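You operate a simulated robot arm through the tools that you are given. There is no shell and no other tool. Be economical: measure what you need, move in short steps, check, and stop when the job is done.

Carry out the task below with a simulated robot arm. There is one attempt and no reset: what you move stays moved.

TASK
Put the short red cap from the desk top on the white bay four sign.
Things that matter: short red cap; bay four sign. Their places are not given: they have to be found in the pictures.

It is judged by the outcome, as a careful person would: the job done as asked, and still so three seconds after it is handed in. It fails if anything else is knocked over, pushed out of place, dropped, spilled or broken.

THE ROBOT
A 6-joint arm with a two-finger parallel gripper, fixed in place. Base frame: the origin is at the foot of the arm, x ahead of it, y to its left, z up; the work surface is at about z = 0. Lengths are in mm, angles in degrees, forces in N, time in s.
With the tool pointing down near the work surface it reaches from about 140 to 580 mm from the base axis. Its first joint turns from -66.0 to 66.0 degrees. Payload 2.1 kg.
Tool frame: the origin (TCP) lies between the finger pads and is the grasp point; the fingertips stand 30 mm ahead of it; z points along the fingers, y is the line along which they close. The gripper opens to 94 mm. The fingers are 28 mm wide and 10 mm thick; the gripper's body (50 by 96 mm) begins 55 mm behind the TCP.
Orientation is that of the tool frame in the base frame, as [roll, pitch, yaw] about the fixed x, y, z axes, in that order (R = Rz(yaw) Ry(pitch) Rx(roll)). With the fingers straight down and closing along the base's y, the tool's x points along the base's -x, its y along +y and its z along -z.

THE INTERFACE
- The arm moves only by the tool jog_arm. Its argument "rows" is a list of rows, each an object (a shift or turn left out is 0, a gripper value left out holds the last) with "linear": the shift along the tool's x, y, z in m, a list of three; "delta_rot": the turn, a rotation vector about the tool's x, y, z in degrees, a list of three; "gripper": the gripper command, from -1 (shut) to 1 (fully open), values between in proportion. In form: [{"linear": [tx, ty, tz], "delta_rot": [rx, ry, rz], "gripper": gripper}, ...]. A call has 1 to 12 rows; each row shifts and turns the commanded pose from where the row before left it, along the tool's axes as they then stand. A row lasts 0.2 s, in which the tool goes at most 50 mm and 8.6 degrees; a call with a longer step from one row to the next is refused whole, and so is a gripper value outside its range. A pose out of reach is approached as far as the arm can. The call stops where the force on the tool passes 40 N (or 10 N more than at its start, if that is more) or the arm is blocked; 0.2 s more then pass. The fingers move at their own pace (about 72 mm/s each) and stop on an object; they squeeze with about 42 N. The grip force told is the motor's: it shows also when the fingers shut on nothing. Time passes only in rows, and 0.2 s behind the last, so rows that do not move let the fingers close. It gives the time, the measured TCP pose, the force on the tool (base axes), the opening and the grip force at its end, in the units of the frame above (readings bear some noise).
- Cameras (640 x 400 px; columns grow to the right, rows downward): "scene" is fixed at [74.6, -390.8, 487.9]; the picture's right is [0.55, -0.84, 0.00], its down [-0.45, -0.29, -0.84] and it looks along [0.71, 0.46, -0.54] (base axes); focal length 257 px, centre (320, 200). "wrist" rides on the gripper at [-37, 0, -58] in the tool frame; the picture's right is [0.00, -1.00, 0.00], its down [0.97, 0.00, -0.24] and it looks along [0.24, 0.00, 0.97] (tool axes); focal length 218 px, centre (320, 200).
- capture(camera): a new picture of that camera. No time passes.
- pixel_to_xyz(camera, pixels): for up to 12 pixels [column, row] of the newest picture of that camera ("zoom" is the newest enlarged one), the place [x, y, z] in the base frame of the surface seen there, good to about 2 mm. No time passes.
- close_up(camera, box): a new picture of the part [left, top, right, bottom] of that camera's present view, enlarged. No time passes.
- sign_off(): hands the job in; it is judged then, once.

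Work in short steps. Measure before you move; look again where a grasp or a placing could have gone wrong, and mend it. You have 60 turns and 20 pictures in all, the two below and enlarged ones among them. Open the gripper and draw the arm clear of the work before you hand the job in, unless the task says otherwise; then end with one line.

The tools are called after "Emit:" by a JSON object that holds its "method" and its "body". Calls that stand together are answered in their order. jog_arm: Moves the arm, as the interface text tells. Its arguments: {"type":"object","properties":{"rows":{"type":"array"}},"required":["rows"]} The other tools are called the same way: capture (camera) takes a picture; pixel_to_xyz (camera, pixels) gives the place of the surface under pixels of a picture; close_up (camera, box) takes an enlarged picture of a part of a camera's view; sign_off () hands the job in.

At the start:

```text
t: 0.0
position: [320.0, -201.0, 321.3]
ee_rot: [-179.9, 0.0, -179.9]
wrist_force: [0.0, -0.3, -0.4]
finger_gap: 93.8
grasp_force: 0.0
```

scene: 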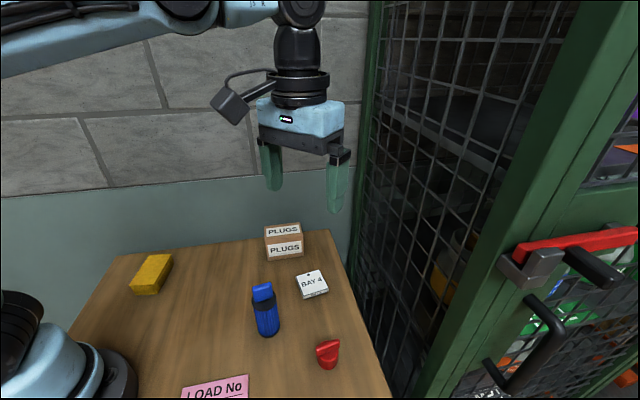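
wrist: 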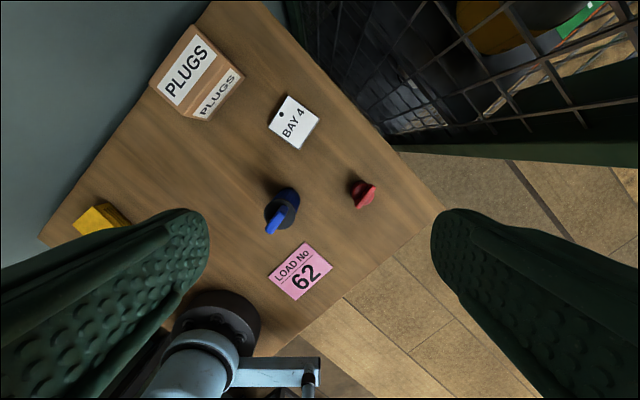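

The red cap is at about (328,352) in the scene and (362,194) in the wrist view; the BAY 4 sign is at (311,284) and (294,122). I'll enlarge both and measure.

Emit:
{"method": "close_up", "body": {"camera": "scene", "box": [240, 250, 400, 390]}}

Emit:
{"method": "close_up", "body": {"camera": "wrist", "box": [240, 80, 400, 220]}}

Emit:
{"method": "pixel_to_xyz", "body": {"camera": "wrist", "pixels": [[356, 186], [364, 194], [372, 188], [360, 207], [352, 194], [288, 97], [318, 124], [297, 148], [268, 125], [294, 122], [340, 200], [282, 208]]}}

Emit:
{"method": "pixel_to_xyz", "body": {"camera": "scene", "pixels": [[328, 345], [328, 352], [328, 362], [318, 350], [338, 344], [311, 284], [300, 275], [320, 271], [327, 290], [305, 297], [340, 375], [262, 288]]}}

```text
2.86 times, centred on (320, 320) of scene
```

zoom: 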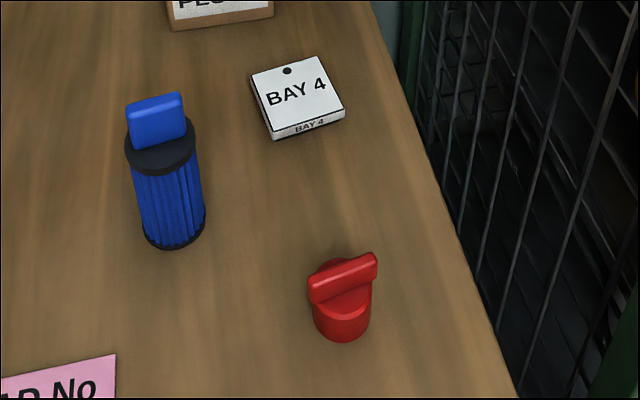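

```text
2.86 times, centred on (320, 150) of wrist
```

zoom: 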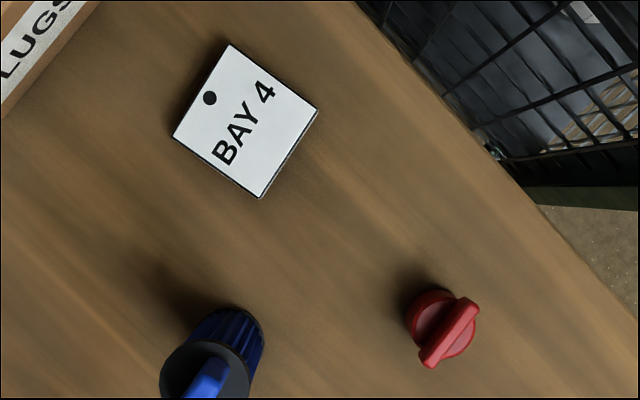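

```text
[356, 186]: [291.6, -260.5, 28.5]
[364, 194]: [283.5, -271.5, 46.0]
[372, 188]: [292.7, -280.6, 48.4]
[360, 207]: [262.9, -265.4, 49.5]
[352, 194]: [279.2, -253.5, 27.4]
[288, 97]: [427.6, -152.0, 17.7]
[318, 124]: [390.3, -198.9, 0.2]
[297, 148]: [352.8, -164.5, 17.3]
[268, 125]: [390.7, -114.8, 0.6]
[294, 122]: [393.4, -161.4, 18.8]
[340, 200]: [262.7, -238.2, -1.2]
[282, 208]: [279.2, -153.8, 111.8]
```

```text
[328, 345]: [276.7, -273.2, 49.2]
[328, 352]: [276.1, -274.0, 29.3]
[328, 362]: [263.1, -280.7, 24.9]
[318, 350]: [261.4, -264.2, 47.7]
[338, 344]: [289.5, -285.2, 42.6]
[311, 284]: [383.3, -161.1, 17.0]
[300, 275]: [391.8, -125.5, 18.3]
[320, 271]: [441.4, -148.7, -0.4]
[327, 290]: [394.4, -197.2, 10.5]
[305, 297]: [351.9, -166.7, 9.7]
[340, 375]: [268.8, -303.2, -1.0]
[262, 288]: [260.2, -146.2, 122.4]
```

Cap: a disc about 28 mm high under a bar whose top is at z≈49, centred near (277,-271). The bar runs about -29° in xy. The sign's top is at z≈18, centred near (391,-159). I'll move above the cap, turn 29° so the fingers close across the bar, and look.

Emit:
{"method": "jog_arm", "body": {"rows": [{"linear": [0.0215, -0.035, 0], "gripper": 1}, {"linear": [0.0215, -0.035, 0]}, {"linear": [0, 0, 0.04], "delta_rot": [0, 0, 7.25]}, {"linear": [0, 0, 0.04], "delta_rot": [0, 0, 7.25]}, {"linear": [0, 0, 0.04], "delta_rot": [0, 0, 7.25]}, {"linear": [0, 0, 0.03], "delta_rot": [0, 0, 7.25]}, {}]}}

Emit:
{"method": "capture", "body": {"camera": "wrist"}}

```text
t: 1.6
position: [278.4, -271.6, 171.0]
ee_rot: [180.0, -0.1, 150.9]
wrist_force: [-0.3, 0.7, -0.5]
finger_gap: 94.0
grasp_force: 0.0
```

```text
15 pictures are left
```

wrist: 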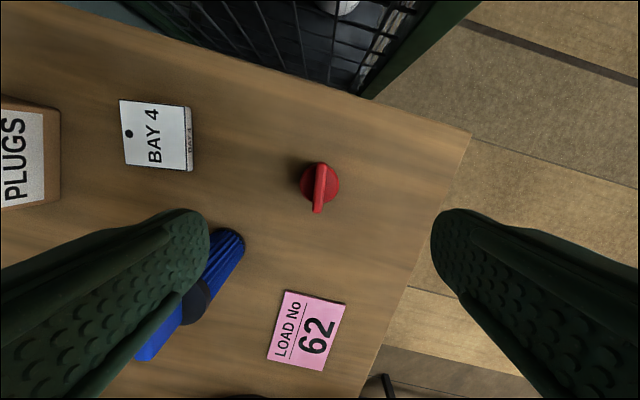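

The cap is centred at column 320, with its bar nearly vertical, so the fingers will close across it. I'll measure the disc and the bar.

Emit:
{"method": "close_up", "body": {"camera": "wrist", "box": [280, 145, 360, 225]}}

Emit:
{"method": "pixel_to_xyz", "body": {"camera": "wrist", "pixels": [[321, 168], [318, 209], [320, 190], [302, 185], [337, 185], [308, 172], [331, 172], [306, 196], [332, 198], [123, 101], [186, 108], [188, 168]]}}

```text
5.00 times, centred on (320, 185) of wrist
```

zoom: 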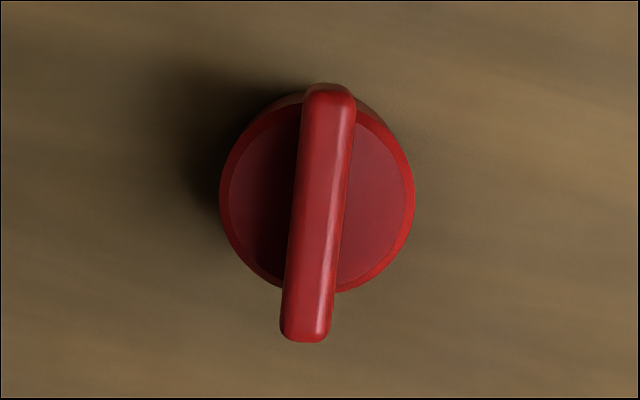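

```text
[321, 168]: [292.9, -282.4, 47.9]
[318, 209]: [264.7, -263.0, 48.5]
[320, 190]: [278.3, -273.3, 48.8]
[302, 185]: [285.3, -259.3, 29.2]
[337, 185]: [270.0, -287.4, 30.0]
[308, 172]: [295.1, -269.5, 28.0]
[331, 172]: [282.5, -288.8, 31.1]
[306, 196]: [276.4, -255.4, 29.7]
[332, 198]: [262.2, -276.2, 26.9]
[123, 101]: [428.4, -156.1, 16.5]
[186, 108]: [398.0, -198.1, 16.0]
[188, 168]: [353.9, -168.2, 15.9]
```

The disc is centred at about (277.7,-273.3) with a radius of about 17, and the bar lies at about -34°. I'll turn 5° more, centre, and go down until the fingertips are at z≈6.

Emit:
{"method": "jog_arm", "body": {"rows": [{"linear": [0, -0.0018, 0.02], "delta_rot": [0, 0, 5]}, {"linear": [0, 0, 0.04]}, {"linear": [0, 0, 0.035]}, {"linear": [0, 0, 0.025]}, {"linear": [0, 0, 0.015]}, {}]}}

Emit:
{"method": "capture", "body": {"camera": "scene"}}

```text
t: 3.0
position: [276.0, -272.5, 36.7]
ee_rot: [180.0, 0.0, 146.0]
wrist_force: [0.3, 0.2, -0.4]
finger_gap: 94.1
grasp_force: 0.1
```

```text
13 pictures are left
```

scene: 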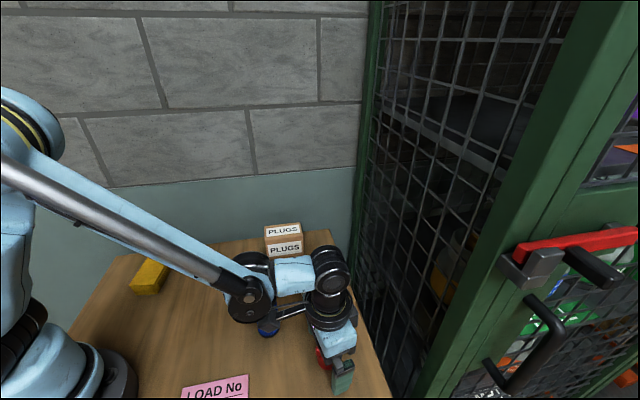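

The fingers straddle the cap and nothing has been touched, so I'll close on it.

Emit:
{"method": "jog_arm", "body": {"rows": [{"gripper": -1}, {}, {}, {}, {}]}}

Emit:
{"method": "capture", "body": {"camera": "wrist"}}

```text
t: 4.2
position: [277.4, -271.3, 36.5]
ee_rot: [180.0, 0.1, 146.1]
wrist_force: [0.0, 1.0, -0.4]
finger_gap: 34.8
grasp_force: 41.9
```

```text
12 pictures are left
```

wrist: 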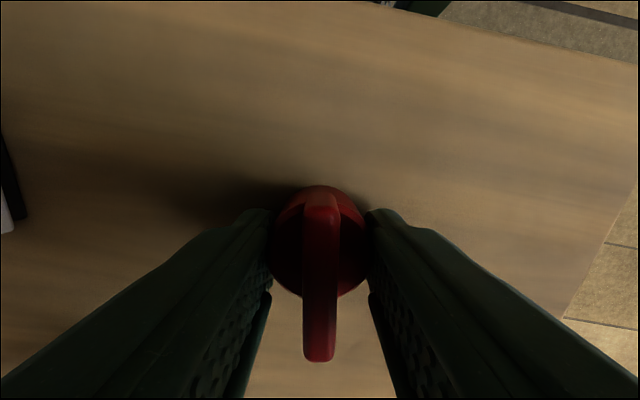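

The disc is held with a 34.8 mm gap. I'll lift it straight up 130 mm and look.

Emit:
{"method": "jog_arm", "body": {"rows": [{"linear": [0, 0, -0.01]}, {"linear": [0, 0, -0.03]}, {"linear": [0, 0, -0.04]}, {"linear": [0, 0, -0.04]}, {"linear": [0, 0, -0.04]}, {}]}}

Emit:
{"method": "capture", "body": {"camera": "scene"}}

Emit:
{"method": "capture", "body": {"camera": "wrist"}}

```text
t: 5.6
position: [276.8, -272.9, 195.1]
ee_rot: [180.0, 0.0, 146.1]
wrist_force: [-0.4, -1.4, -0.8]
finger_gap: 34.8
grasp_force: 42.0
```

```text
11 pictures are left
```

scene: 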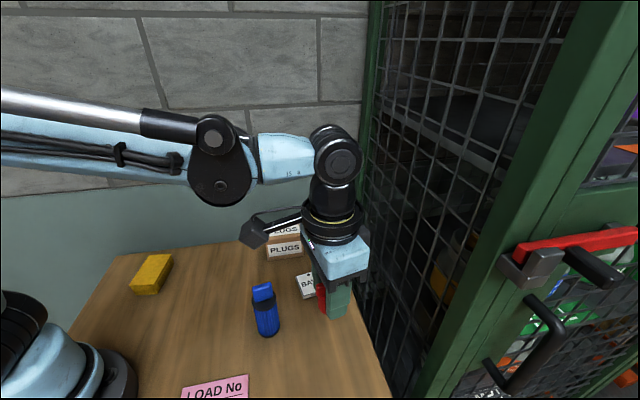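

```text
10 pictures are left
```

wrist: 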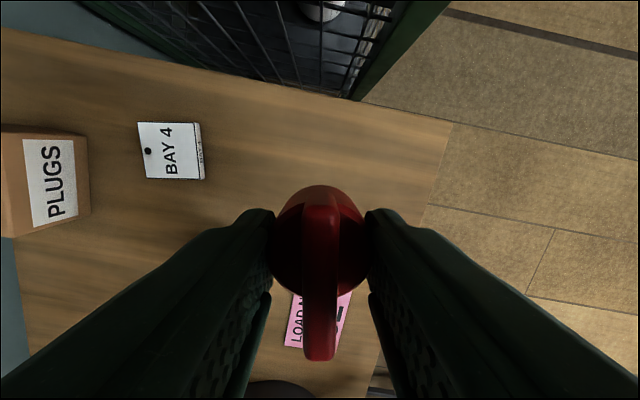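

The cap is held and the bottle is undisturbed. Next I'll measure the sign's corners and centre accurately.

Emit:
{"method": "pixel_to_xyz", "body": {"camera": "wrist", "pixels": [[140, 125], [195, 125], [198, 178], [148, 177], [169, 150], [155, 150], [190, 150], [204, 170], [60, 190], [80, 145]]}}

Emit:
{"method": "pixel_to_xyz", "body": {"camera": "scene", "pixels": [[299, 278], [300, 291], [303, 296]]}}

```text
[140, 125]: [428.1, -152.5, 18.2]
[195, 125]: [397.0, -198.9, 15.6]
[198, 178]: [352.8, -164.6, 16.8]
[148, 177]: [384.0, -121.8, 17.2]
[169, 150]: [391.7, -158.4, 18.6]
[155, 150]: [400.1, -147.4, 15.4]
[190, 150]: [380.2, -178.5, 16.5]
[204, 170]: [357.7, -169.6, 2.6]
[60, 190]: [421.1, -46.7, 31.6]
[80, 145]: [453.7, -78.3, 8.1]
```

```text
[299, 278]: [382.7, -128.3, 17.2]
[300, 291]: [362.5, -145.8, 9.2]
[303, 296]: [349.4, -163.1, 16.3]
```

The sign's centre is about (390.5,-159.4) and its top is at z≈17. I'll carry the cap over it at height, then descend to TCP z≈75 and verify.

Emit:
{"method": "jog_arm", "body": {"rows": [{"linear": [-0.0075, 0.0394, 0]}, {"linear": [-0.0075, 0.0394, 0]}, {"linear": [-0.0075, 0.0394, 0]}, {"linear": [-0.0075, 0.0394, 0]}, {}, {"linear": [0, 0, 0.04]}, {"linear": [0, 0, 0.04]}, {"linear": [0, 0, 0.035]}, {}]}}

Emit:
{"method": "capture", "body": {"camera": "wrist"}}

Emit:
{"method": "close_up", "body": {"camera": "scene", "box": [240, 200, 400, 340]}}

```text
t: 7.6
position: [388.8, -160.8, 79.2]
ee_rot: [-180.0, 0.1, 146.0]
wrist_force: [0.2, 0.0, 0.2]
finger_gap: 35.0
grasp_force: 42.1
```

```text
9 pictures are left
```

wrist: 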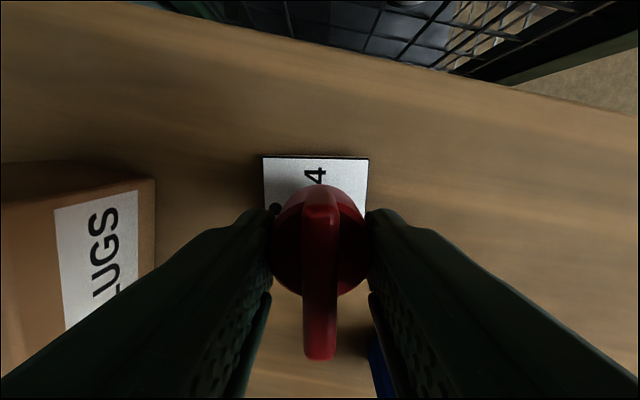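

```text
2.86 times, centred on (320, 270) of scene
```

zoom: 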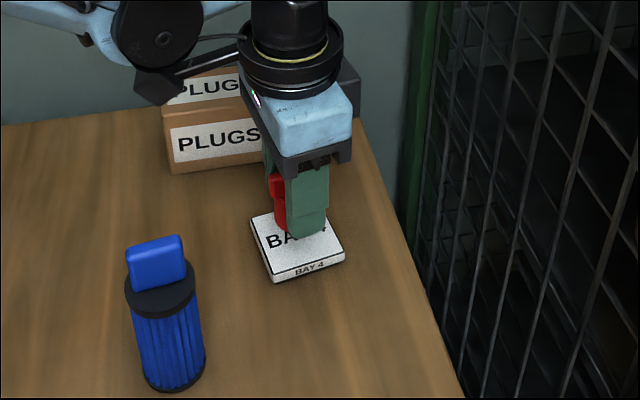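

The cap sits over the middle of the sign (sign columns 263–369, cap at 320). I'll lower in small steps to TCP z≈54.5.

Emit:
{"method": "jog_arm", "body": {"rows": [{"linear": [0, 0.0015, 0.012]}, {"linear": [0, 0, 0.008]}, {"linear": [0, 0, 0.003]}, {}]}}

```text
t: 8.6
position: [392.7, -158.0, 58.1]
ee_rot: [-180.0, -0.1, 146.0]
wrist_force: [0.1, 0.7, -0.5]
finger_gap: 34.7
grasp_force: 42.2
```

No contact yet, so I'll lower in 1 mm steps and watch the force.

Emit:
{"method": "jog_arm", "body": {"rows": [{"linear": [0, 0, 0.001]}, {"linear": [0, 0, 0.001]}, {}]}}

```text
t: 9.4
position: [391.8, -157.9, 55.8]
ee_rot: [180.0, 0.0, 146.0]
wrist_force: [-1.2, 0.3, -0.8]
finger_gap: 35.0
grasp_force: 42.1
```

Emit:
{"method": "jog_arm", "body": {"rows": [{"linear": [0, 0, 0.001]}, {}]}}

Emit:
{"method": "close_up", "body": {"camera": "scene", "box": [280, 240, 350, 310]}}

```text
t: 10.0
position: [392.1, -156.8, 54.1]
ee_rot: [180.0, 0.0, 145.9]
wrist_force: [-0.6, 0.5, 3.9]
finger_gap: 34.7
grasp_force: 42.1
```

```text
5.71 times, centred on (315, 275) of scene
```

zoom: 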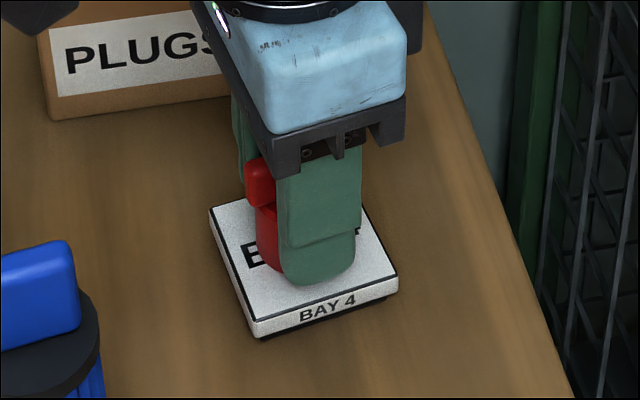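

An upward force of 3.9 N shows the cap is resting on the sign. I'll open gently to about 65 mm and then rise straight up.

Emit:
{"method": "jog_arm", "body": {"rows": [{"gripper": -0.15}, {"gripper": 0.1}, {"gripper": 0.4}, {}, {"linear": [0, 0, -0.015]}, {"linear": [0, 0, -0.035]}, {"linear": [0, 0, -0.045]}, {"linear": [0, 0, -0.045]}, {}]}}

Emit:
{"method": "capture", "body": {"camera": "wrist"}}

Emit:
{"method": "close_up", "body": {"camera": "scene", "box": [240, 210, 400, 350]}}

```text
t: 12.0
position: [388.9, -160.3, 196.8]
ee_rot: [-179.9, 0.0, 146.1]
wrist_force: [-0.4, 0.5, 0.3]
finger_gap: 65.6
grasp_force: 0.0
```

```text
6 pictures are left
```

wrist: 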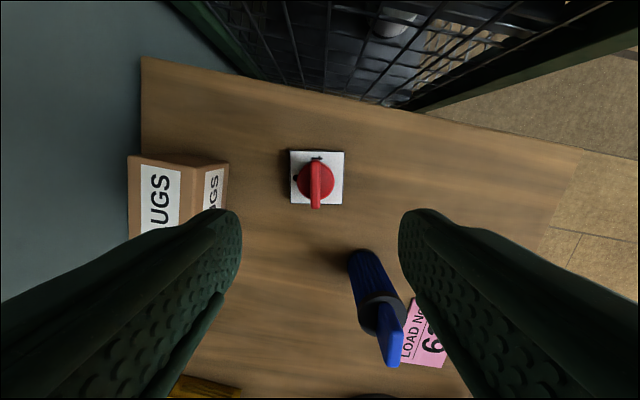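

```text
2.86 times, centred on (320, 280) of scene
```

zoom: 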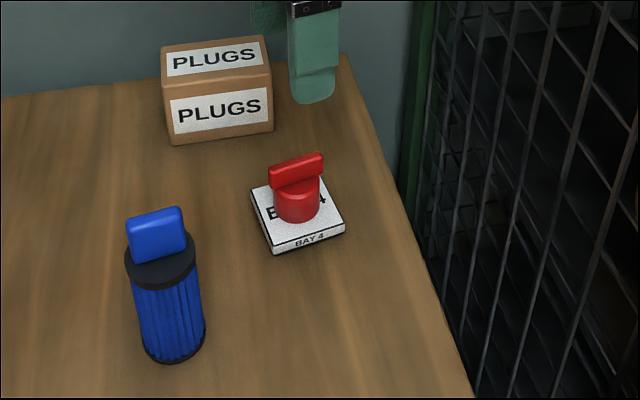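

The cap stands upright in the middle of the BAY 4 sign, everything else is in place, and the arm is clear above. I'll open fully, rise a little more and hand it in.

Emit:
{"method": "jog_arm", "body": {"rows": [{"linear": [0, 0, -0.04], "gripper": 1}, {"linear": [0, 0, -0.04]}, {}]}}

Emit:
{"method": "sign_off", "body": {}}

```text
t: 12.8
position: [390.9, -159.7, 276.3]
ee_rot: [180.0, -0.1, 145.9]
wrist_force: [-1.0, 0.2, -0.1]
finger_gap: 94.0
grasp_force: 0.2
```

```text
The job is handed in.
```

The short red cap is standing upright in the middle of the white BAY 4 sign; nothing else was moved, and the job is handed in with the gripper open and the arm clear.
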